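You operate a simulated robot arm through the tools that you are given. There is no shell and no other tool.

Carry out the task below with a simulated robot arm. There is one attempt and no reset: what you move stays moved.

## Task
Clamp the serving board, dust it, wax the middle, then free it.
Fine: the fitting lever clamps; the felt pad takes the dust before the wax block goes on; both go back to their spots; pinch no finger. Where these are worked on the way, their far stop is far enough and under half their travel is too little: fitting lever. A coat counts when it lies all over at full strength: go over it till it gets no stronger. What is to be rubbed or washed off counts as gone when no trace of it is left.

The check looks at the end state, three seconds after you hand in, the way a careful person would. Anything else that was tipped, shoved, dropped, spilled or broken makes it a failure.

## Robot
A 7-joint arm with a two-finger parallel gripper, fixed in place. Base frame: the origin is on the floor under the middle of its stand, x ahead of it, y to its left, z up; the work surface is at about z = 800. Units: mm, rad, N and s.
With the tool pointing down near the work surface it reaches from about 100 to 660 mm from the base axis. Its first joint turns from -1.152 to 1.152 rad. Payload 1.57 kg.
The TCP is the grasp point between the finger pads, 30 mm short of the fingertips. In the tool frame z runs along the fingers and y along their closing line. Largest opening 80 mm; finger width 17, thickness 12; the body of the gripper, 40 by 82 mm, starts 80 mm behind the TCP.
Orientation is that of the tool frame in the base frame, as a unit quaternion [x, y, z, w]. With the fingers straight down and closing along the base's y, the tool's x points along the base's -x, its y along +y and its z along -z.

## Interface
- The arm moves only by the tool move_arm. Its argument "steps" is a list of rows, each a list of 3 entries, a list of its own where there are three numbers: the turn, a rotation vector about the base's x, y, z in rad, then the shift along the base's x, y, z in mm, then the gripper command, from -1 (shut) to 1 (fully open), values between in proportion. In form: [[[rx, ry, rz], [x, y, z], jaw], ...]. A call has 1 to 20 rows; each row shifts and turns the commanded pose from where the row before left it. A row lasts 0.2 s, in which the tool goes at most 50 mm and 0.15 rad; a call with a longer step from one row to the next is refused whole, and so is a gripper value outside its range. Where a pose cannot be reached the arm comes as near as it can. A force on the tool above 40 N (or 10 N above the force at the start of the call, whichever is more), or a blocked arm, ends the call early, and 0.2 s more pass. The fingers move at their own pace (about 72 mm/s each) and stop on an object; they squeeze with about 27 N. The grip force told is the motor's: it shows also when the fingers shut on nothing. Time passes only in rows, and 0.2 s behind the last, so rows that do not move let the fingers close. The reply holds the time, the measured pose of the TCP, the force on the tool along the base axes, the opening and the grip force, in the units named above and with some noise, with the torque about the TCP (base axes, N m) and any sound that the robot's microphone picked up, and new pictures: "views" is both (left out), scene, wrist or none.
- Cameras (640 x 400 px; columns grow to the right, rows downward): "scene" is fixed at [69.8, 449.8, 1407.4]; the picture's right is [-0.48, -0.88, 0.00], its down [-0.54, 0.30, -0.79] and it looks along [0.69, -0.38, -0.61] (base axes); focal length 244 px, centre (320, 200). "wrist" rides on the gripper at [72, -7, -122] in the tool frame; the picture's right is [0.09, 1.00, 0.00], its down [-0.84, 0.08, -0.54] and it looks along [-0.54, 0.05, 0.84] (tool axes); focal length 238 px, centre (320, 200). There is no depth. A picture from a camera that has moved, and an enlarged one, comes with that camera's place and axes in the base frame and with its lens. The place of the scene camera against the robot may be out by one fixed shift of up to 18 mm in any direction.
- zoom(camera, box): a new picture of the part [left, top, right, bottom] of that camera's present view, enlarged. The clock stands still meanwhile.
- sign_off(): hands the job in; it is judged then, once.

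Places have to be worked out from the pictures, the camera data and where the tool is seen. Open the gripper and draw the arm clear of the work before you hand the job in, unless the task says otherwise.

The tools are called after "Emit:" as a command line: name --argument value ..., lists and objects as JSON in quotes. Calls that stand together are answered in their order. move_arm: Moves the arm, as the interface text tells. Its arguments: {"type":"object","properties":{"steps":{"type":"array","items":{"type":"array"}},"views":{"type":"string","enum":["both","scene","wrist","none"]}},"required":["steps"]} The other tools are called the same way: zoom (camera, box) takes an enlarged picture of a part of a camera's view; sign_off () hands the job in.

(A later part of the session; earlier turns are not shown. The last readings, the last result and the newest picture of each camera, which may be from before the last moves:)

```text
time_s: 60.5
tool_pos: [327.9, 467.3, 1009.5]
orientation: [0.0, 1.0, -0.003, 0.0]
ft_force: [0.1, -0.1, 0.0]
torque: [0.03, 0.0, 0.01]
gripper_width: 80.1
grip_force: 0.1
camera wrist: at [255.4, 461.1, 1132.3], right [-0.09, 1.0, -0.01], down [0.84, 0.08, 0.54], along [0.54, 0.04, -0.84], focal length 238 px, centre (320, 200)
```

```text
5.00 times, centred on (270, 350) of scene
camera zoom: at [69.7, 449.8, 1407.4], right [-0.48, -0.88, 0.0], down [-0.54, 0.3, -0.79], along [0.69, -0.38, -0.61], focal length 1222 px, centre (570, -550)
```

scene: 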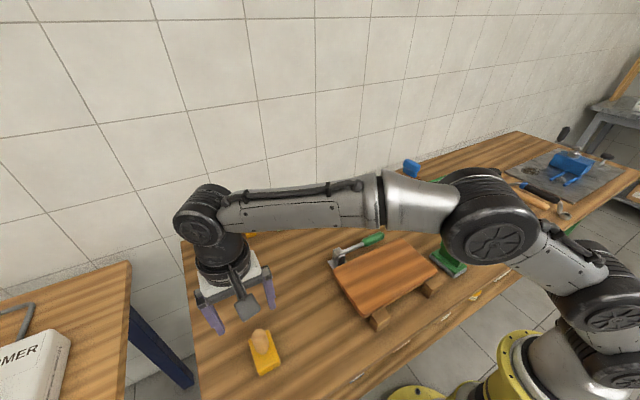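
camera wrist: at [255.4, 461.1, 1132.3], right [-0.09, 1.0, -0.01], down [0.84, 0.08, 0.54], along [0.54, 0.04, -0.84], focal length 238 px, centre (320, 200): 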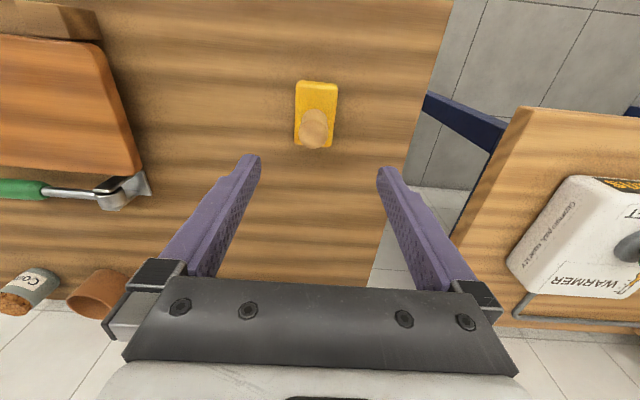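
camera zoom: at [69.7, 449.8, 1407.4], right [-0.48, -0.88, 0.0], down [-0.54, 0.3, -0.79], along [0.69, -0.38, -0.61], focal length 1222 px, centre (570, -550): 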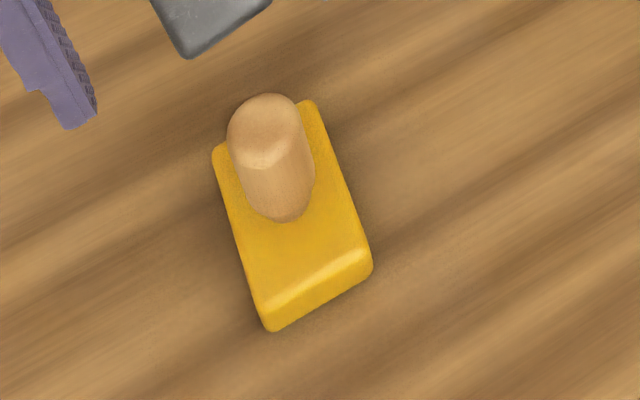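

The wax block's knob stands at about (330.5, 459) with its top near z = 885. I'm aligning over it and descending part way to verify.

Emit:
move_arm --steps '[[[0, 0, 0], [2.5, -8, -20], 1], [[0, 0, 0], [0, 0, -35], 1], [[0, 0, 0], [0, 0, 0], 1]]' --views "wrist"

Emit:
zoom --camera "wrist" --box '[220, 60, 420, 240]'

```text
time_s: 61.3
tool_pos: [331.0, 458.0, 953.4]
orientation: [-0.001, 1.0, -0.003, 0.001]
ft_force: [0.3, 0.6, 0.3]
torque: [0.0, 0.01, 0.01]
gripper_width: 79.9
grip_force: 0.0
camera wrist: at [259.3, 451.3, 1076.7], right [-0.09, 1.0, -0.01], down [0.84, 0.08, 0.54], along [0.54, 0.04, -0.84], focal length 238 px, centre (320, 200)
```

wrist: 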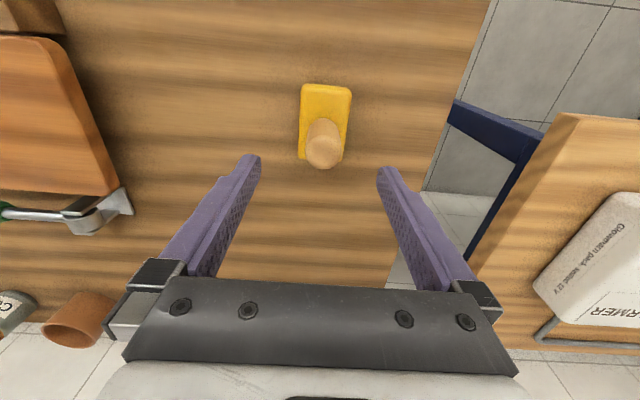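

```text
2.22 times, centred on (320, 150) of wrist
camera zoom: at [259.3, 451.3, 1076.7], right [-0.09, 1.0, -0.01], down [0.84, 0.08, 0.54], along [0.54, 0.04, -0.84], focal length 530 px, centre (320, 311)
```

zoom: 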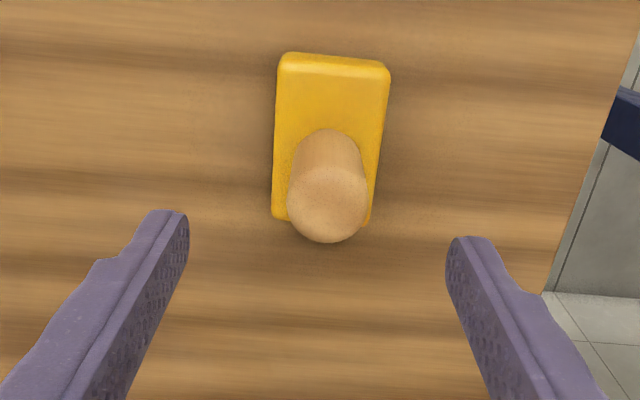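

The knob is centred at about (332, 459). I'll descend around it and close.

Emit:
move_arm --steps '[[[0, 0, 0], [1, 1, -35], 1], [[0, 0, 0], [0, 0, -35], 1], [[0, 0, 0], [0, 0, -25], 1], [[0, 0, 0], [0, 0, 0], 1]]' --views "both"

Emit:
zoom --camera "wrist" --box '[220, 80, 420, 280]'

Emit:
zoom --camera "scene" --box '[220, 290, 320, 390]'

```text
time_s: 62.3
tool_pos: [331.5, 460.8, 860.2]
orientation: [0.0, 1.0, -0.003, 0.0]
ft_force: [0.1, -0.4, 0.0]
torque: [-0.02, -0.01, -0.03]
gripper_width: 80.0
grip_force: 0.0
camera wrist: at [259.9, 453.4, 982.8], right [-0.09, 1.0, -0.01], down [0.84, 0.08, 0.54], along [0.54, 0.04, -0.84], focal length 238 px, centre (320, 200)
```

scene: 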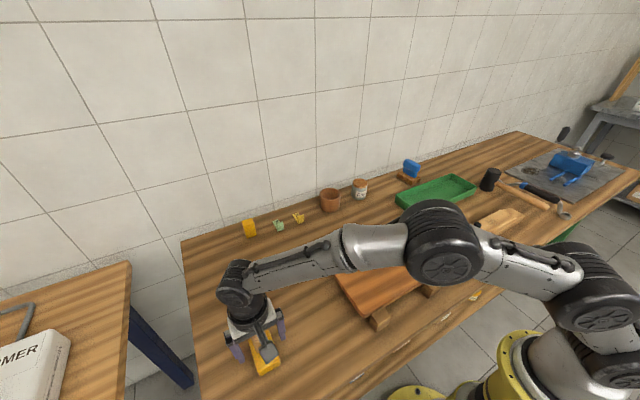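
wrist: 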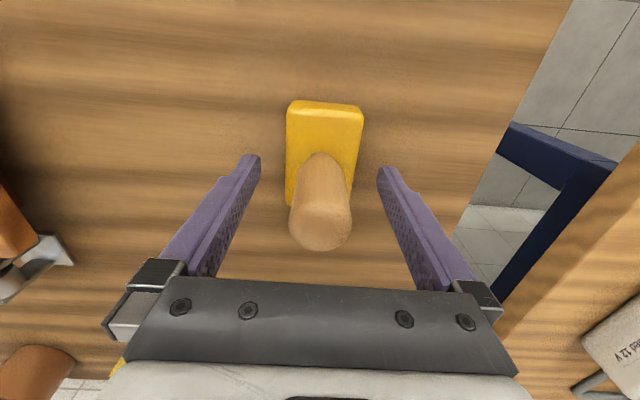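

```text
2.00 times, centred on (320, 180) of wrist
camera zoom: at [259.9, 453.4, 982.8], right [-0.09, 1.0, -0.01], down [0.84, 0.08, 0.54], along [0.54, 0.04, -0.84], focal length 477 px, centre (320, 240)
```

zoom: 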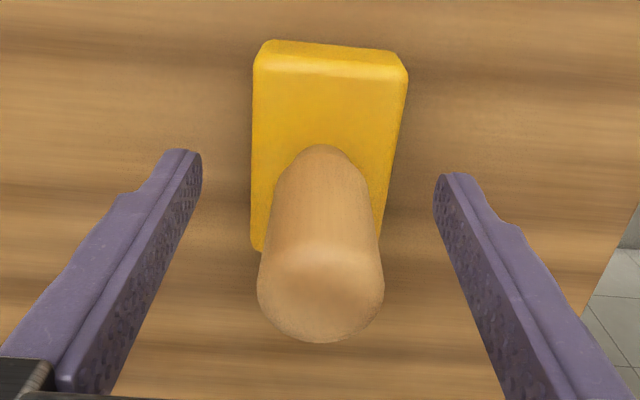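

```text
4.00 times, centred on (270, 340) of scene
camera zoom: at [69.8, 449.8, 1407.4], right [-0.48, -0.88, 0.0], down [-0.54, 0.3, -0.79], along [0.69, -0.38, -0.61], focal length 977 px, centre (520, -360)
```

zoom: 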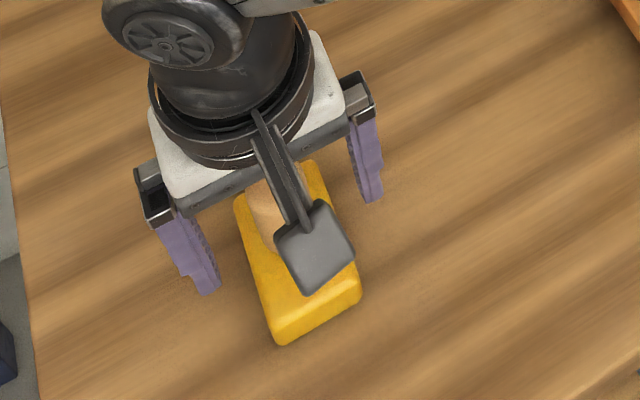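

The block's yellow base looks about 30 mm tall, so my fingertips are too low to close over it. I'll raise by 10 mm and then close on the knob.

Emit:
move_arm --steps '[[[0, 0, 0], [0, 0, 10], 1], [[0, 0, 0], [0, 0, 0], 0.3], [[0, 0, 0], [0, 0, 0], -0.2], [[0, 0, 0], [0, 0, 0], -1], [[0, 0, 0], [0, 0, 0], -1], [[0, 0, 0], [0, 0, 0], -1]]' --views "both"

Emit:
zoom --camera "wrist" --box '[220, 80, 420, 280]'

```text
time_s: 63.7
tool_pos: [330.7, 459.1, 869.4]
orientation: [0.0, 1.0, -0.003, 0.001]
ft_force: [0.1, -0.3, 2.3]
torque: [0.05, 0.04, 0.03]
gripper_width: 28.9
grip_force: 26.8
camera wrist: at [259.9, 452.7, 992.7], right [-0.09, 1.0, -0.01], down [0.84, 0.08, 0.54], along [0.54, 0.04, -0.84], focal length 238 px, centre (320, 200)
```

scene: 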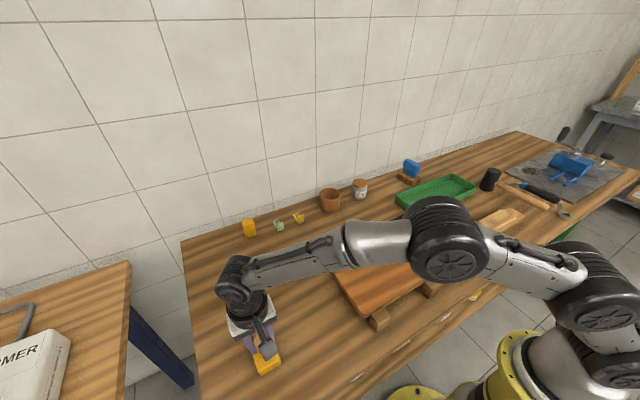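
wrist: 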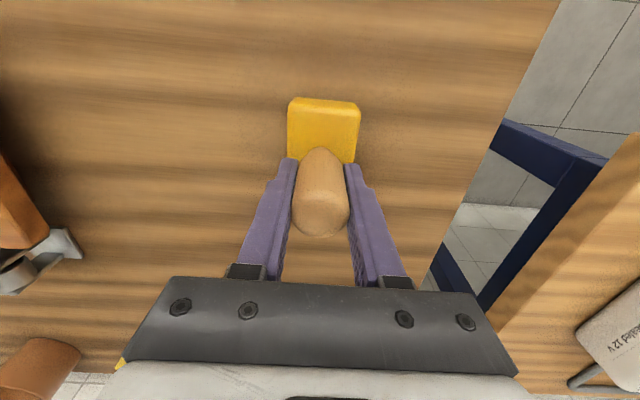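

```text
2.00 times, centred on (320, 180) of wrist
camera zoom: at [259.9, 452.7, 992.7], right [-0.09, 1.0, -0.01], down [0.84, 0.08, 0.54], along [0.54, 0.04, -0.84], focal length 477 px, centre (320, 240)
```

zoom: 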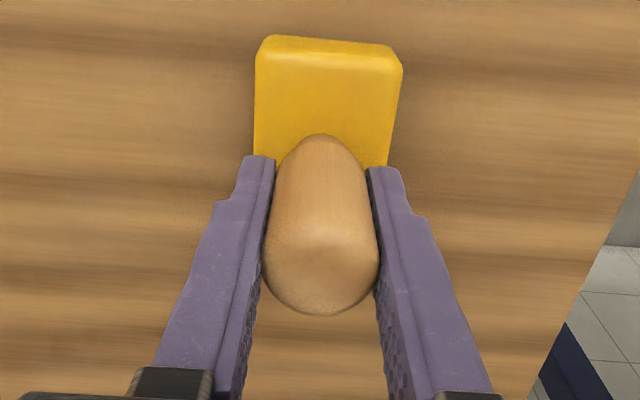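

The knob is gripped at 28.9 mm, and the block's spot is recorded as TCP about (331, 459.5, 869.5). I'll lift slowly to check the hold.

Emit:
move_arm --steps '[[[0, 0, 0], [0, 0, 2], -1], [[0, 0, 0], [0, 0, 4], -1], [[0, 0, 0], [0, 0, 6], -1], [[0, 0, 0], [0, 0, 8], -1], [[0, 0, 0], [0, 0, 0], -1]]' --views "wrist"

Emit:
zoom --camera "scene" --box '[220, 290, 320, 390]'

```text
time_s: 64.9
tool_pos: [331.4, 458.4, 889.1]
orientation: [0.0, 1.0, -0.003, 0.0]
ft_force: [0.1, -0.2, -0.4]
torque: [0.0, -0.04, 0.0]
gripper_width: 29.0
grip_force: 26.9
camera wrist: at [259.8, 452.2, 1012.0], right [-0.09, 1.0, -0.01], down [0.84, 0.08, 0.54], along [0.54, 0.04, -0.84], focal length 238 px, centre (320, 200)
```

wrist: 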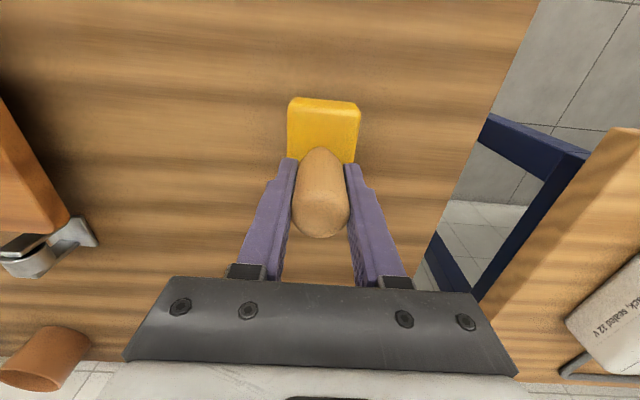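

```text
4.00 times, centred on (270, 340) of scene
camera zoom: at [69.8, 449.8, 1407.4], right [-0.48, -0.88, 0.0], down [-0.54, 0.3, -0.79], along [0.69, -0.38, -0.61], focal length 977 px, centre (520, -360)
```

zoom: 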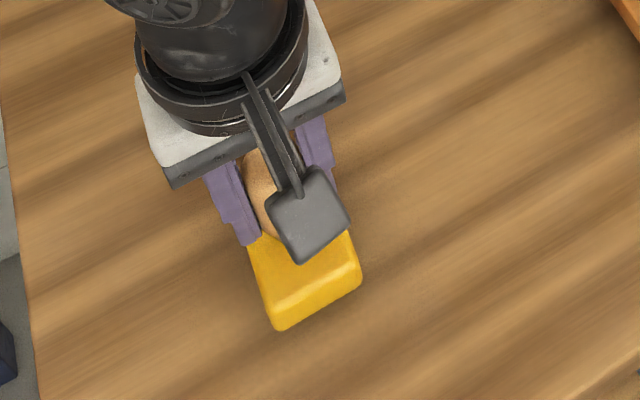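

The wax block is held firmly. I'll lift it higher and carry it over the board.

Emit:
move_arm --steps '[[[0, 0, 0], [0, 0, 8], -1], [[0, 0, 0], [0, 0, 14], -1], [[0, 0, 0], [0, 0, 18], -1], [[0, 0, 0], [0, 0, 18], -1], [[0, 0, 0], [0, 0, 12], -1], [[0, 0, 0], [1, -10, 0], -1], [[0, 0, 0], [1, -20, 0], -1], [[0, 0, 0], [1.5, -28, 0], -1], [[0, 0, 0], [1.5, -28, 0], -1], [[0, 0, 0], [1.5, -28, 0], -1], [[0, 0, 0], [1.5, -28, 0], -1], [[0, 0, 0], [1.5, -28, 0], -1], [[0, 0, 0], [1.5, -28, 0], -1], [[0, 0, 0], [1.5, -28, 0], -1], [[0, 0, 0], [1.5, -28, 0], -1], [[0, 0, 0], [1.5, -18, 0], -1], [[0, 0, 0], [1.5, -8, 0], -1], [[0, 0, 0], [0, 0, 0], -1]]' --views "both"

```text
time_s: 68.7
tool_pos: [349.6, 180.2, 959.2]
orientation: [0.0, 1.0, -0.003, 0.0]
ft_force: [0.7, 0.4, -1.0]
torque: [-0.02, -0.01, 0.03]
gripper_width: 29.1
grip_force: 27.1
camera wrist: at [277.0, 173.2, 1082.5], right [-0.09, 1.0, -0.01], down [0.84, 0.08, 0.54], along [0.54, 0.04, -0.84], focal length 238 px, centre (320, 200)
```

scene: 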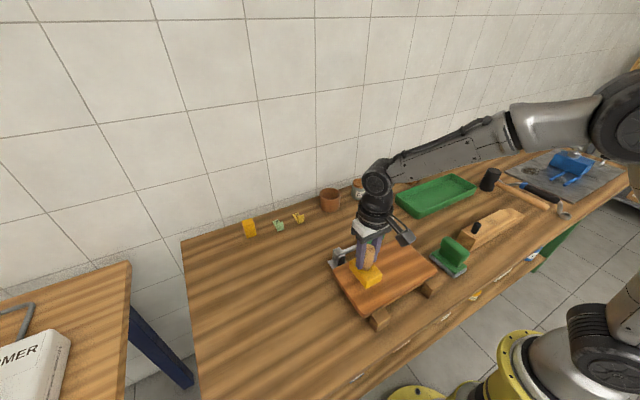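
wrist: 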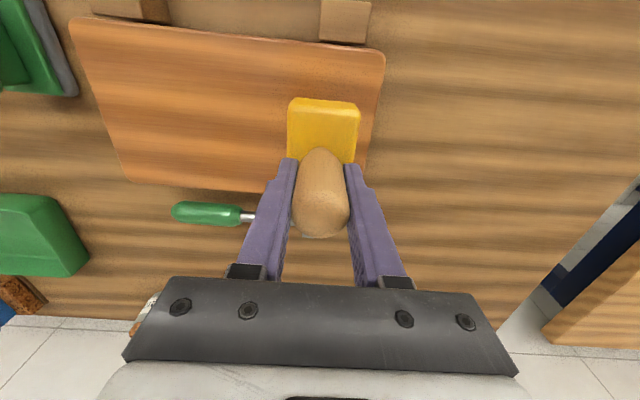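

The block hangs over the board's right part. I'm shifting toward the middle and descending to just above contact, expected at TCP z of about 920.

Emit:
move_arm --steps '[[[0, 0, 0], [-0.5, -10, -10], -1], [[0, 0, 0], [-0.5, -10, -12], -1], [[0, 0, 0], [0, -5, -9], -1], [[0, 0, 0], [0, 0, -4], -1], [[0, 0, 0], [0, 0, -2], -1], [[0, 0, 0], [0, 0, -1], -1], [[0, 0, 0], [0, 0, 0], -1]]' --views "none"

```text
time_s: 70.3
tool_pos: [348.2, 153.9, 921.3]
orientation: [0.0, 1.0, -0.003, 0.001]
ft_force: [-0.2, -0.3, -1.0]
torque: [0.0, -0.03, 0.0]
gripper_width: 29.1
grip_force: 27.3
```

Emit:
move_arm --steps '[[[0, 0, 0], [0, 0, -1], -1], [[0, 0, 0], [0, 0, -1], -1], [[0, 0, 0], [0, 0, -1], -1], [[0, 0, 0], [0, 0, 0], -1]]' --views "none"

```text
time_s: 71.3
tool_pos: [349.0, 153.5, 918.4]
orientation: [0.0, 1.0, -0.003, 0.001]
ft_force: [-3.2, -1.8, 10.2]
torque: [0.17, 0.29, 0.07]
gripper_width: 29.1
grip_force: 26.8
```

Contact is made at about 10 N. I'll make the first stroke toward -y through the middle and look at what it leaves.

Emit:
move_arm --steps '[[[0, 0, 0], [0, -6, 0], -1], [[0, 0, 0], [0, -10, 0], -1], [[0, 0, 0], [0, -12, 0], -1], [[0, 0, 0], [0, -12, 0], -1], [[0, 0, 0], [0, -12, 0], -1], [[0, 0, 0], [0, -12, 0], -1], [[0, 0, 0], [0, -12, 0], -1], [[0, 0, 0], [0, -12, 0], -1], [[0, 0, 0], [0, -12, 0], -1], [[0, 0, 0], [0, -10, 0], -1], [[0, 0, 0], [0, 0, 0], -1]]' --views "both"

Emit:
zoom --camera "scene" --box '[320, 200, 450, 330]'

Emit:
zoom --camera "wrist" --box '[240, 0, 600, 220]'

```text
time_s: 73.7
tool_pos: [346.0, 43.2, 919.3]
orientation: [-0.001, 1.0, -0.004, 0.001]
ft_force: [1.6, 6.5, 18.0]
torque: [0.61, -0.24, 0.04]
gripper_width: 29.0
grip_force: 27.0
camera wrist: at [275.5, 37.1, 1042.0], right [-0.09, 1.0, -0.01], down [0.84, 0.08, 0.54], along [0.54, 0.04, -0.84], focal length 238 px, centre (320, 200)
```

scene: 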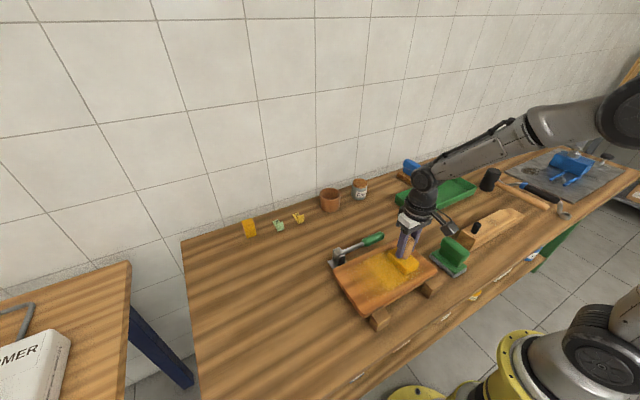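
wrist: 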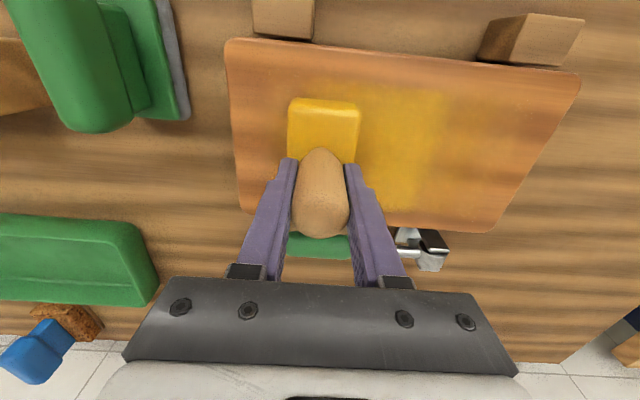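

```text
3.08 times, centred on (385, 265) of scene
camera zoom: at [69.6, 449.9, 1407.3], right [-0.48, -0.88, 0.0], down [-0.54, 0.3, -0.79], along [0.69, -0.38, -0.61], focal length 752 px, centre (120, 0)
```

zoom: 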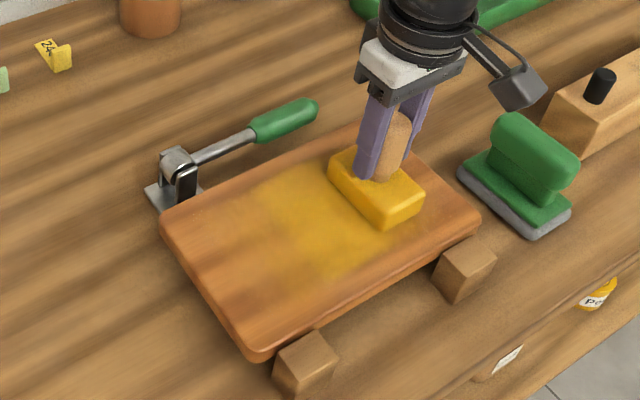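

```text
1.78 times, centred on (420, 110) of wrist
camera zoom: at [275.5, 37.1, 1042.0], right [-0.09, 1.0, -0.01], down [0.84, 0.08, 0.54], along [0.54, 0.04, -0.84], focal length 424 px, centre (142, 360)
```

zoom: 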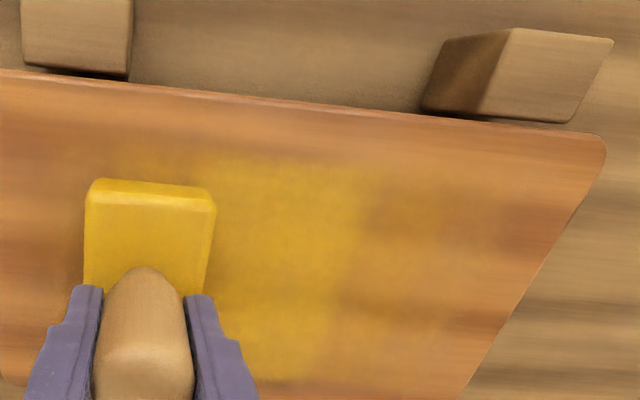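

The block lays a yellow film, strongest where it passed. I'll work overlapping strokes over the middle at several x positions, starting nearer to the robot.

Emit:
move_arm --steps '[[[0, 0, 0], [-6, -6, 0.4], -1], [[0, 0, 0], [-6, -8, 0], -1], [[0, 0, 0], [-5, -6, 0], -1], [[0, 0, 0], [0, 8, 0], -1], [[0, 0, 0], [0, 12, 0], -1], [[0, 0, 0], [0, 12, 0], -1], [[0, 0, 0], [0, 12, 0], -1], [[0, 0, 0], [0, 12, 0], -1], [[0, 0, 0], [0, 12, 0], -1], [[0, 0, 0], [0, 12, 0], -1], [[0, 0, 0], [0, 12, 0], -1], [[0, 0, 0], [0, 12, 0], -1], [[0, 0, 0], [0, 12, 0], -1], [[0, 0, 0], [0, 12, 0], -1], [[0, 0, 0], [0, 12, 0], -1], [[0, 0, 0], [0, 12, 0], -1], [[0, 0, 0], [0, 10, 0], -1], [[0, 0, 0], [6, 6, 0], -1], [[0, 0, 0], [6, 0, 0], -1], [[0, 0, 0], [6, 0, 0], -1]]' --views "both"

Emit:
zoom --camera "scene" --box '[320, 200, 450, 330]'

Emit:
zoom --camera "wrist" --box '[40, 0, 400, 220]'

```text
time_s: 77.9
tool_pos: [349.8, 191.5, 918.9]
orientation: [0.0, 1.0, -0.004, 0.0]
ft_force: [-0.2, 1.4, -1.5]
torque: [0.02, 0.02, -0.03]
gripper_width: 28.9
grip_force: 27.2
camera wrist: at [277.6, 185.7, 1042.4], right [-0.09, 1.0, -0.01], down [0.84, 0.08, 0.54], along [0.54, 0.04, -0.84], focal length 238 px, centre (320, 200)
```

scene: 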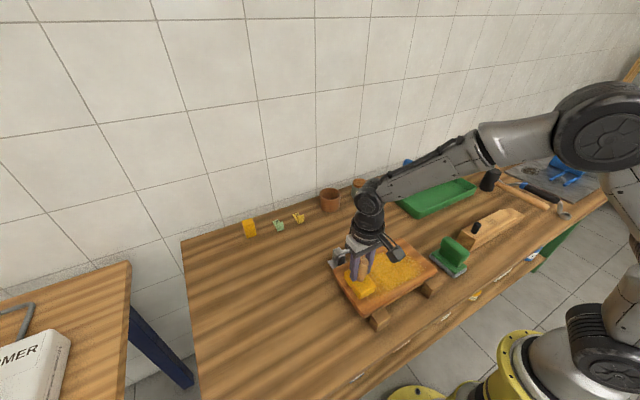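
wrist: 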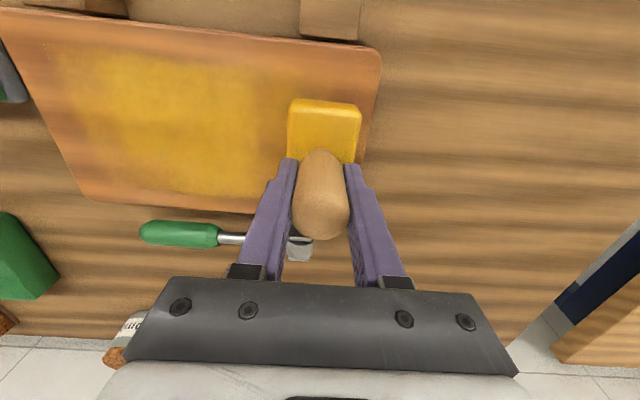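

```text
3.08 times, centred on (385, 265) of scene
camera zoom: at [69.8, 449.8, 1407.4], right [-0.48, -0.88, 0.0], down [-0.54, 0.3, -0.79], along [0.69, -0.38, -0.61], focal length 752 px, centre (120, 0)
```

zoom: 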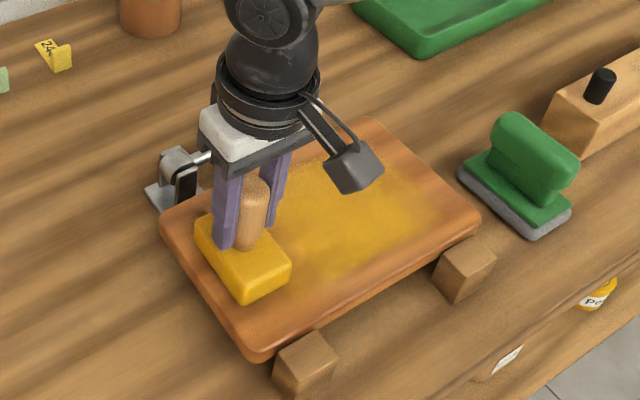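

```text
1.78 times, centred on (220, 110) of wrist
camera zoom: at [277.6, 185.7, 1042.4], right [-0.09, 1.0, -0.01], down [0.84, 0.08, 0.54], along [0.54, 0.04, -0.84], focal length 424 px, centre (498, 360)
```

zoom: 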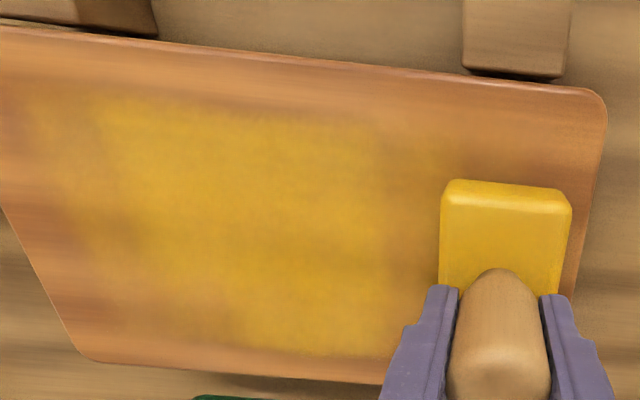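

The film is building up and spreading evenly. The last rows had lost contact, so I press about 1 mm lower and stroke back along the far side at about x = 362.

Emit:
move_arm --steps '[[[0, 0, 0], [4, -8, -0.8], -1], [[0, 0, 0], [4, -8, -0.5], -1], [[0, 0, 0], [4, -8, 0], -1], [[0, 0, 0], [0, -12, 0], -1], [[0, 0, 0], [0, -12, 0], -1], [[0, 0, 0], [0, -12, 0], -1], [[0, 0, 0], [0, -12, 0], -1], [[0, 0, 0], [0, -12, 0], -1], [[0, 0, 0], [0, -12, 0], -1], [[0, 0, 0], [0, -12, 0], -1], [[0, 0, 0], [0, -12, 0], -1], [[0, 0, 0], [0, -12, 0], -1], [[0, 0, 0], [0, -12, 0], -1], [[0, 0, 0], [0, -12, 0], -1], [[0, 0, 0], [0, -6, 0], -1], [[0, 0, 0], [0, 0, 0], -1]]' --views "both"

Emit:
zoom --camera "scene" --box '[320, 200, 450, 330]'

Emit:
zoom --camera "wrist" --box '[240, 0, 600, 220]'

```text
time_s: 81.3
tool_pos: [361.1, 28.6, 917.0]
orientation: [-0.001, 1.0, -0.004, 0.0]
ft_force: [0.4, 0.7, 2.5]
torque: [0.12, 0.08, -0.02]
gripper_width: 29.0
grip_force: 26.8
camera wrist: at [289.6, 23.4, 1041.2], right [-0.09, 1.0, -0.01], down [0.84, 0.08, 0.54], along [0.54, 0.04, -0.84], focal length 238 px, centre (320, 200)
```

scene: 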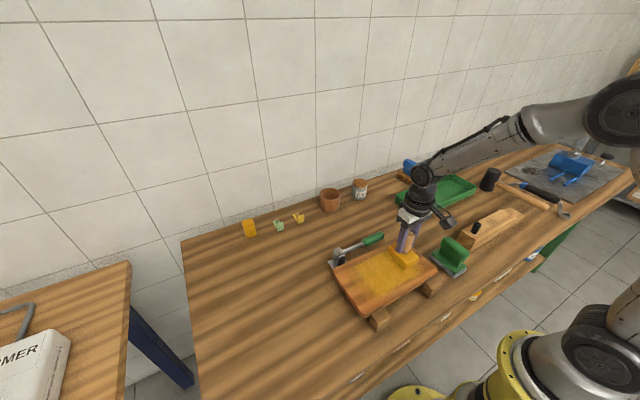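
wrist: 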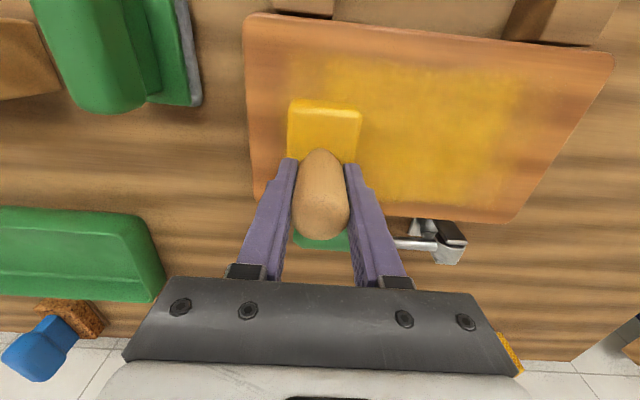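

```text
3.08 times, centred on (385, 265) of scene
camera zoom: at [69.7, 449.8, 1407.4], right [-0.48, -0.88, 0.0], down [-0.54, 0.3, -0.79], along [0.69, -0.38, -0.61], focal length 752 px, centre (120, 0)
```

zoom: 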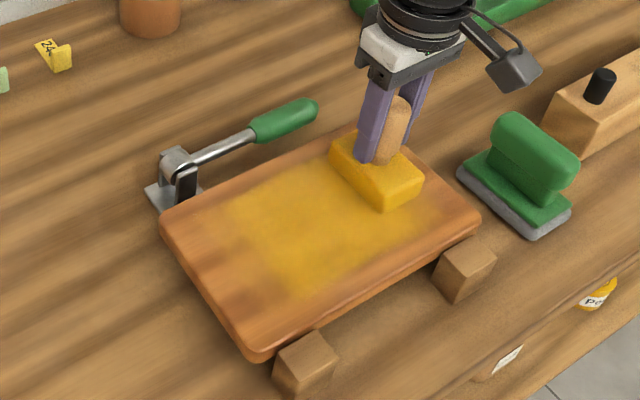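

```text
1.78 times, centred on (420, 110) of wrist
camera zoom: at [289.6, 23.4, 1041.2], right [-0.09, 1.0, -0.01], down [0.84, 0.08, 0.54], along [0.54, 0.04, -0.84], focal length 424 px, centre (142, 360)
```

zoom: 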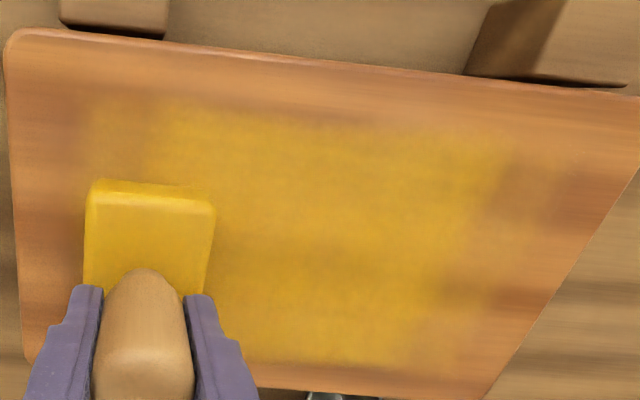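

The film now covers the middle. I continue with more overlapping strokes to build it to full strength, pressing slightly more.

Emit:
move_arm --steps '[[[0, 0, 0], [0, 8, -0.7], -1], [[0, 0, 0], [0, 14, 0], -1], [[0, 0, 0], [0, 14, 0], -1], [[0, 0, 0], [0, 14, 0], -1], [[0, 0, 0], [0, 14, 0], -1], [[0, 0, 0], [0, 14, 0], -1], [[0, 0, 0], [0, 14, 0], -1], [[0, 0, 0], [0, 14, 0], -1], [[0, 0, 0], [0, 14, 0], -1], [[0, 0, 0], [0, 14, 0], -1], [[0, 0, 0], [0, 10, 0], -1], [[0, 0, 0], [-10, 0, 0], -1], [[0, 0, 0], [-10, 0, 0], -1], [[0, 0, 0], [-5, -10, 0], -1], [[0, 0, 0], [0, -14, 0], -1], [[0, 0, 0], [0, -14, 0], -1], [[0, 0, 0], [0, -14, 0], -1], [[0, 0, 0], [0, -14, 0], -1], [[0, 0, 0], [0, -14, 0], -1], [[0, 0, 0], [0, -14, 0], -1]]' --views "none"

Emit:
move_arm --steps '[[[0, 0, 0], [0, -14, 0], -1], [[0, 0, 0], [0, -14, 0], -1], [[0, 0, 0], [0, -14, 0], -1], [[0, 0, 0], [0, -10, 0], -1], [[0, 0, 0], [0, -5, 0], -1], [[0, 0, 0], [10, 5, 0], -1], [[0, 0, 0], [4, 10, 0], -1], [[0, 0, 0], [0, 14, 0], -1], [[0, 0, 0], [0, 14, 0], -1], [[0, 0, 0], [0, 14, 0], -1], [[0, 0, 0], [0, 14, 0], -1], [[0, 0, 0], [0, 14, 0], -1], [[0, 0, 0], [0, 14, 0], -1], [[0, 0, 0], [0, 14, 0], -1], [[0, 0, 0], [0, 14, 0], -1], [[0, 0, 0], [0, 14, 0], -1], [[0, 0, 0], [0, 10, 0], -1], [[0, 0, 0], [0, 0, 0], -1]]' --views "both"

Emit:
zoom --camera "wrist" --box '[40, 0, 400, 220]'

Emit:
zoom --camera "scene" --box '[320, 200, 450, 330]'

```text
time_s: 85.5
tool_pos: [336.2, 80.0, 916.7]
orientation: [0.0, 1.0, -0.004, -0.001]
ft_force: [0.6, 0.7, 1.1]
torque: [0.06, -0.06, 0.03]
gripper_width: 28.9
grip_force: 27.1
```

```text
time_s: 89.3
tool_pos: [350.3, 173.8, 917.4]
orientation: [0.0, 1.0, -0.004, 0.0]
ft_force: [0.5, 0.3, -0.7]
torque: [-0.01, -0.03, 0.03]
gripper_width: 29.2
grip_force: 27.1
camera wrist: at [278.9, 167.4, 1040.9], right [-0.09, 1.0, -0.01], down [0.84, 0.08, 0.54], along [0.54, 0.04, -0.84], focal length 238 px, centre (320, 200)
```

scene: 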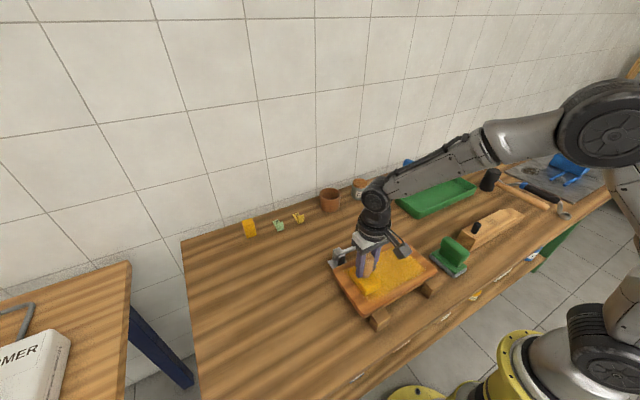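
wrist: 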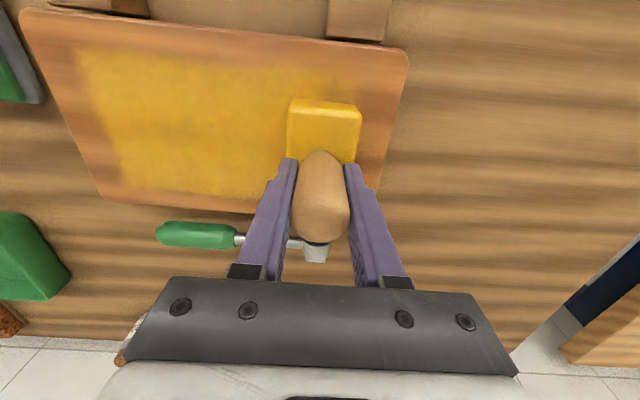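

```text
1.78 times, centred on (220, 110) of wrist
camera zoom: at [278.9, 167.4, 1040.9], right [-0.09, 1.0, -0.01], down [0.84, 0.08, 0.54], along [0.54, 0.04, -0.84], focal length 424 px, centre (498, 360)
```

zoom: 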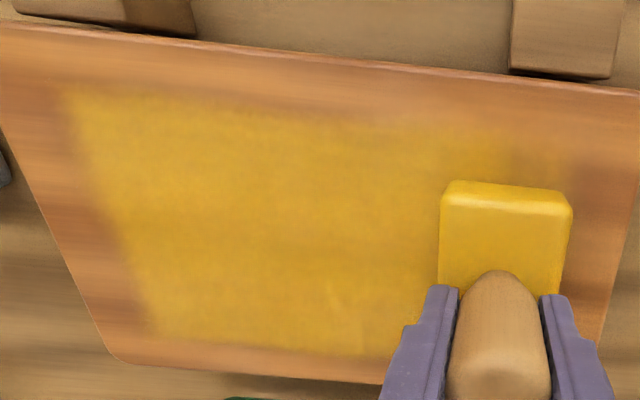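

```text
3.08 times, centred on (385, 265) of scene
camera zoom: at [69.8, 449.8, 1407.4], right [-0.48, -0.88, 0.0], down [-0.54, 0.3, -0.79], along [0.69, -0.38, -0.61], focal length 752 px, centre (120, 0)
```

zoom: 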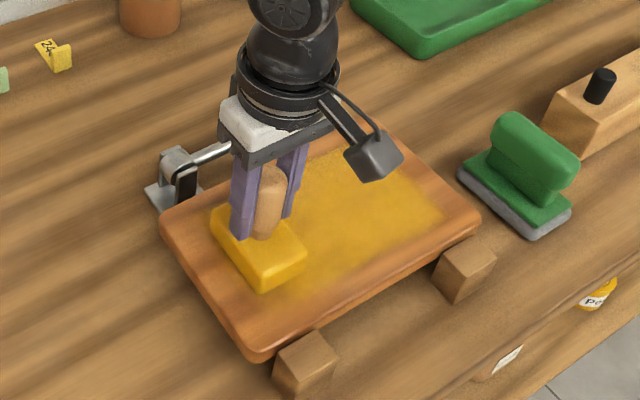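

The film is even on the left and centre, but contact was lost at the +y end, since the block has crept slightly in the grip. I'll lower in small steps to regain firm contact there.

Emit:
move_arm --steps '[[[0, 0, 0], [0, 0, -0.8], -1], [[0, 0, 0], [0, 0, -0.8], -1], [[0, 0, 0], [0, 0, 0], -1]]' --views "none"

```text
time_s: 90.1
tool_pos: [351.0, 174.2, 916.4]
orientation: [0.0, 1.0, -0.003, 0.0]
ft_force: [1.5, -0.7, 2.3]
torque: [0.05, 0.06, 0.03]
gripper_width: 29.0
grip_force: 27.1
```

Emit:
move_arm --steps '[[[0, 0, 0], [0, 0, -0.8], -1], [[0, 0, 0], [0, 0, 0], -1]]' --views "none"

```text
time_s: 90.7
tool_pos: [350.3, 175.0, 916.3]
orientation: [0.001, 1.0, -0.003, 0.002]
ft_force: [-3.1, -1.7, 18.7]
torque: [0.09, 0.5, 0.01]
gripper_width: 29.2
grip_force: 27.1
```

Firm contact is regained at about 18 N. I'm reworking the right half of the middle with strokes at x of about 336 and 362.

Emit:
move_arm --steps '[[[0, 0, 0], [-7, 0, 0], -1], [[0, 0, 0], [-7, 0, 0], -1], [[0, 0, 0], [0, -12, 0], -1], [[0, 0, 0], [0, -12, 0], -1], [[0, 0, 0], [0, -12, 0], -1], [[0, 0, 0], [0, -12, 0], -1], [[0, 0, 0], [0, -12, 0], -1], [[0, 0, 0], [0, -12, 0], -1], [[0, 0, 0], [9, -5, 0], -1], [[0, 0, 0], [9, 0, 0], -1], [[0, 0, 0], [8, 5, 0], -1], [[0, 0, 0], [0, 12, 0], -1], [[0, 0, 0], [0, 12, 0], -1], [[0, 0, 0], [0, 12, 0], -1], [[0, 0, 0], [0, 12, 0], -1], [[0, 0, 0], [0, 12, 0], -1], [[0, 0, 0], [0, 12, 0], -1], [[0, 0, 0], [0, 0, 0], -1]]' --views "none"

Emit:
move_arm --steps '[[[0, 0, 0], [-6, 0, -0.5], -1], [[0, 0, 0], [-6, -6, 0], -1], [[0, 0, 0], [0, -12, 0], -1], [[0, 0, 0], [0, -12, 0], -1], [[0, 0, 0], [0, -12, 0], -1], [[0, 0, 0], [0, -12, 0], -1], [[0, 0, 0], [0, -12, 0], -1], [[0, 0, 0], [0, -12, 0], -1], [[0, 0, 0], [0, -12, 0], -1], [[0, 0, 0], [0, -12, 0], -1], [[0, 0, 0], [0, -12, 0], -1], [[0, 0, 0], [0, -12, 0], -1], [[0, 0, 0], [0, -12, 0], -1], [[0, 0, 0], [0, -10, 0], -1], [[0, 0, 0], [0, 0, 0], -1]]' --views "both"

Emit:
zoom --camera "wrist" --box '[240, 0, 600, 220]'

Emit:
zoom --camera "scene" --box '[320, 200, 450, 330]'

```text
time_s: 94.5
tool_pos: [361.5, 173.8, 914.4]
orientation: [-0.001, 1.0, -0.004, 0.0]
ft_force: [0.3, 0.3, -1.0]
torque: [0.01, -0.01, -0.01]
gripper_width: 29.0
grip_force: 27.2
```

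```text
time_s: 97.7
tool_pos: [350.8, 24.7, 914.0]
orientation: [0.0, 1.0, -0.004, 0.0]
ft_force: [0.3, -0.7, -0.9]
torque: [0.0, -0.02, -0.02]
gripper_width: 29.1
grip_force: 26.8
camera wrist: at [278.1, 19.3, 1037.0], right [-0.09, 1.0, -0.01], down [0.84, 0.08, 0.54], along [0.54, 0.04, -0.84], focal length 238 px, centre (320, 200)
```

scene: 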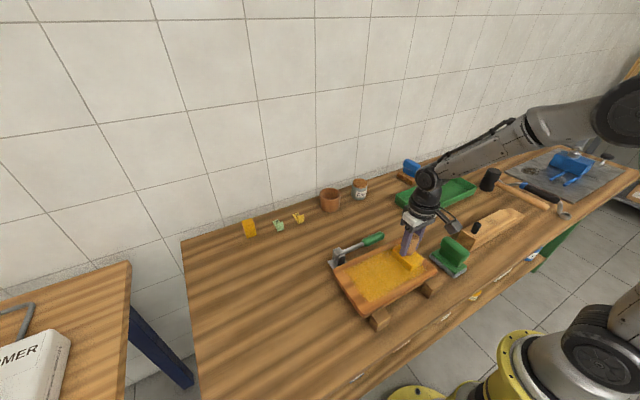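
wrist: 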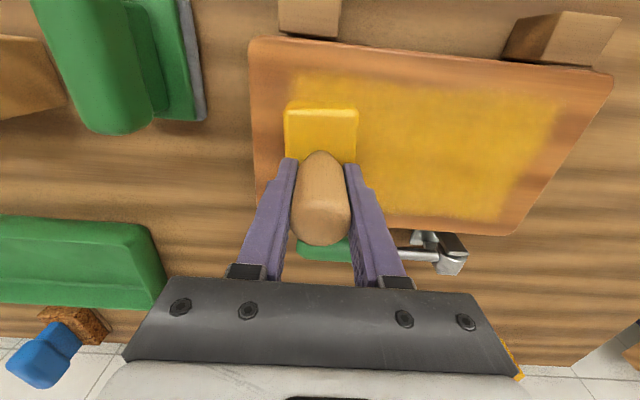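

```text
1.78 times, centred on (420, 110) of wrist
camera zoom: at [278.1, 19.3, 1037.0], right [-0.09, 1.0, -0.01], down [0.84, 0.08, 0.54], along [0.54, 0.04, -0.84], focal length 424 px, centre (142, 360)
```

zoom: 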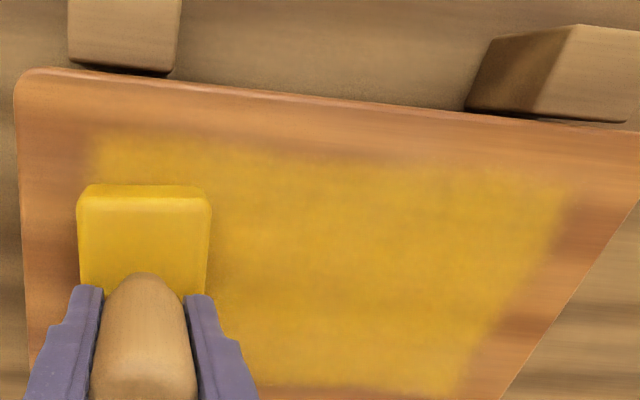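

```text
3.08 times, centred on (385, 265) of scene
camera zoom: at [69.8, 449.8, 1407.4], right [-0.48, -0.88, 0.0], down [-0.54, 0.3, -0.79], along [0.69, -0.38, -0.61], focal length 752 px, centre (120, 0)
```

zoom: 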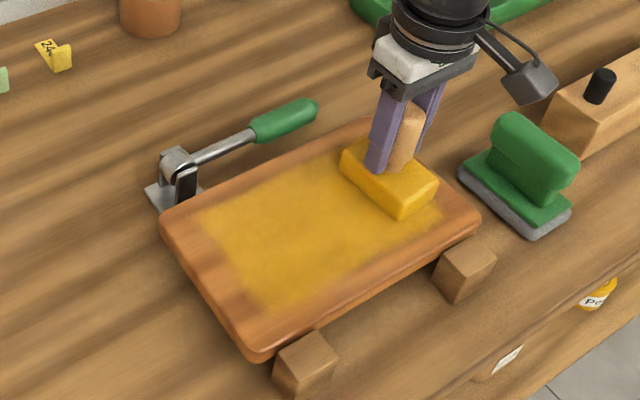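

The film is now an even rectangle over the middle. I'll regain contact and do another full round to see whether it still gets stronger.

Emit:
move_arm --steps '[[[0, 0, 0], [-4, 4, -0.8], -1], [[0, 0, 0], [-4, 4, -0.8], -1], [[0, 0, 0], [0, 4, 0], -1]]' --views "none"

```text
time_s: 98.5
tool_pos: [341.0, 38.0, 912.9]
orientation: [0.0, 1.0, -0.004, 0.001]
ft_force: [1.0, -3.6, 8.3]
torque: [-0.05, 0.33, 0.13]
gripper_width: 28.9
grip_force: 27.1
```

There is 8 N of contact now, so I'm stroking forward along x of about 336 and back along x of about 355.

Emit:
move_arm --steps '[[[0, 0, 0], [-5, 8, -0.2], -1], [[0, 0, 0], [0, 12, 0], -1], [[0, 0, 0], [0, 12, 0], -1], [[0, 0, 0], [0, 12, 0], -1], [[0, 0, 0], [0, 12, 0], -1], [[0, 0, 0], [0, 12, 0], -1], [[0, 0, 0], [0, 12, 0], -1], [[0, 0, 0], [0, 12, 0], -1], [[0, 0, 0], [0, 12, 0], -1], [[0, 0, 0], [0, 12, 0], -1], [[0, 0, 0], [0, 12, 0], -1], [[0, 0, 0], [0, 8, 0], -1], [[0, 0, 0], [0, 0, 0], -1]]' --views "none"

```text
time_s: 101.3
tool_pos: [336.2, 173.9, 912.9]
orientation: [0.0, 1.0, -0.004, 0.001]
ft_force: [0.1, -5.0, 16.0]
torque: [0.01, 0.11, -0.01]
gripper_width: 28.7
grip_force: 27.2
```

Contact held at 16 N to the end. Next is the stroke back along x of about 360.

Emit:
move_arm --steps '[[[0, 0, 0], [8, 4, 0.2], -1], [[0, 0, 0], [8, 0, 0], -1], [[0, 0, 0], [8, -4, 0], -1], [[0, 0, 0], [0, -12, 0], -1], [[0, 0, 0], [0, -12, 0], -1], [[0, 0, 0], [0, -12, 0], -1], [[0, 0, 0], [0, -12, 0], -1], [[0, 0, 0], [0, -12, 0], -1], [[0, 0, 0], [0, -12, 0], -1], [[0, 0, 0], [0, -12, 0], -1], [[0, 0, 0], [0, -12, 0], -1], [[0, 0, 0], [0, -12, 0], -1], [[0, 0, 0], [0, -12, 0], -1], [[0, 0, 0], [0, -12, 0], -1], [[0, 0, 0], [0, -12, 0], -1], [[0, 0, 0], [0, 0, 0], -1]]' --views "both"

Emit:
zoom --camera "wrist" --box '[240, 0, 600, 220]'

Emit:
zoom --camera "scene" --box '[320, 200, 450, 330]'

```text
time_s: 104.7
tool_pos: [361.2, 29.3, 912.5]
orientation: [0.0, 1.0, -0.004, 0.003]
ft_force: [1.2, 9.8, 24.5]
torque: [0.56, 0.04, -0.09]
gripper_width: 29.3
grip_force: 26.9
camera wrist: at [289.0, 23.6, 1035.0], right [-0.09, 1.0, -0.01], down [0.83, 0.08, 0.55], along [0.54, 0.04, -0.84], focal length 238 px, centre (320, 200)
```

scene: 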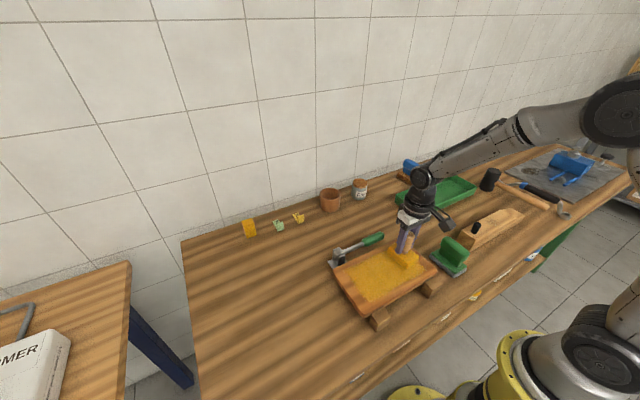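
wrist: 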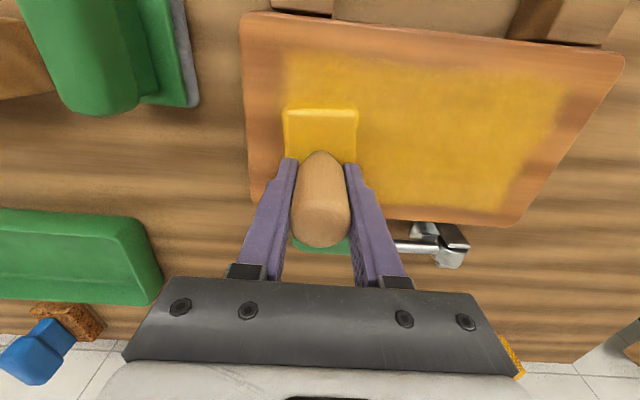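

```text
1.78 times, centred on (420, 110) of wrist
camera zoom: at [289.0, 23.6, 1035.0], right [-0.09, 1.0, -0.01], down [0.83, 0.08, 0.55], along [0.54, 0.04, -0.84], focal length 424 px, centre (142, 360)
```

zoom: 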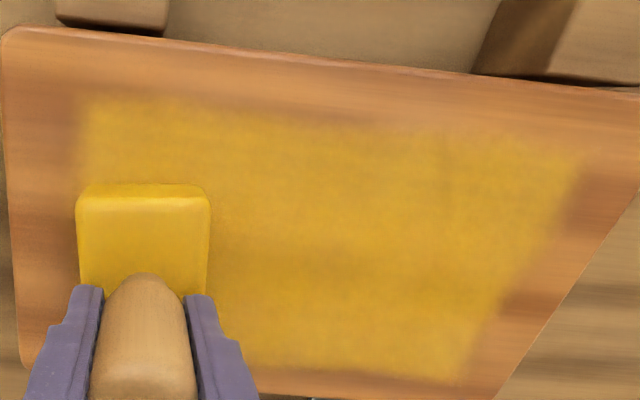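

```text
3.08 times, centred on (385, 265) of scene
camera zoom: at [69.5, 450.0, 1407.3], right [-0.48, -0.88, 0.0], down [-0.54, 0.3, -0.79], along [0.69, -0.38, -0.61], focal length 752 px, centre (120, 0)
```

zoom: 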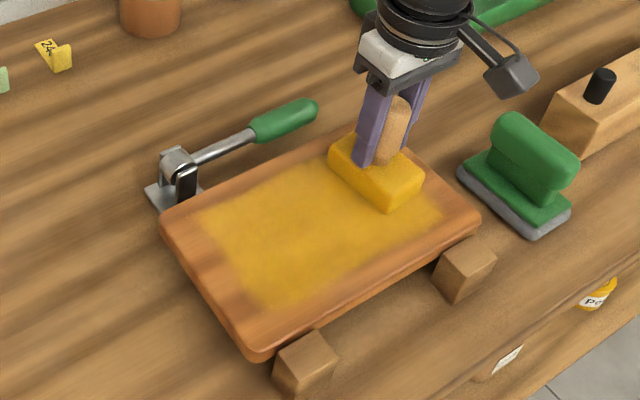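

The film now shows as a sharp-edged rectangle of about 110 x 205 mm centred on the board, so that is evidently "the middle". I'll go round its edges next, with the far edge first at x of about 372.

Emit:
move_arm --steps '[[[0, 0, 0], [5.5, -5, 0.5], -1], [[0, 0, 0], [5.5, -5, 0], -1], [[0, 0, 0], [0, 7, 0], -1], [[0, 0, 0], [0, 12, 0], -1], [[0, 0, 0], [0, 12, 0], -1], [[0, 0, 0], [0, 12, 0], -1], [[0, 0, 0], [0, 12, 0], -1], [[0, 0, 0], [0, 12, 0], -1], [[0, 0, 0], [0, 12, 0], -1], [[0, 0, 0], [0, 12, 0], -1], [[0, 0, 0], [0, 12, 0], -1], [[0, 0, 0], [0, 12, 0], -1], [[0, 0, 0], [0, 12, 0], -1], [[0, 0, 0], [0, 12, 0], -1], [[0, 0, 0], [0, 12, 0], -1], [[0, 0, 0], [0, 12, 0], -1], [[0, 0, 0], [0, 0, 0], -1]]' --views "none"

```text
time_s: 108.3
tool_pos: [372.6, 184.3, 911.5]
orientation: [-0.001, 1.0, -0.004, 0.0]
ft_force: [-1.6, -0.5, -0.9]
torque: [-0.04, 0.0, 0.01]
gripper_width: 29.0
grip_force: 26.8
```

Contact was lost again at the end of that stroke. I'm lowering slightly to regain it before going across the right edge.

Emit:
move_arm --steps '[[[0, 0, 0], [0, 0, -0.8], -1], [[0, 0, 0], [0, 0, -0.6], -1], [[0, 0, 0], [0, 0, 0], -1]]' --views "none"

```text
time_s: 109.1
tool_pos: [372.4, 183.0, 911.9]
orientation: [0.0, 1.0, -0.004, 0.001]
ft_force: [-1.5, 0.8, 2.6]
torque: [0.11, 0.19, -0.02]
gripper_width: 28.6
grip_force: 27.1
```

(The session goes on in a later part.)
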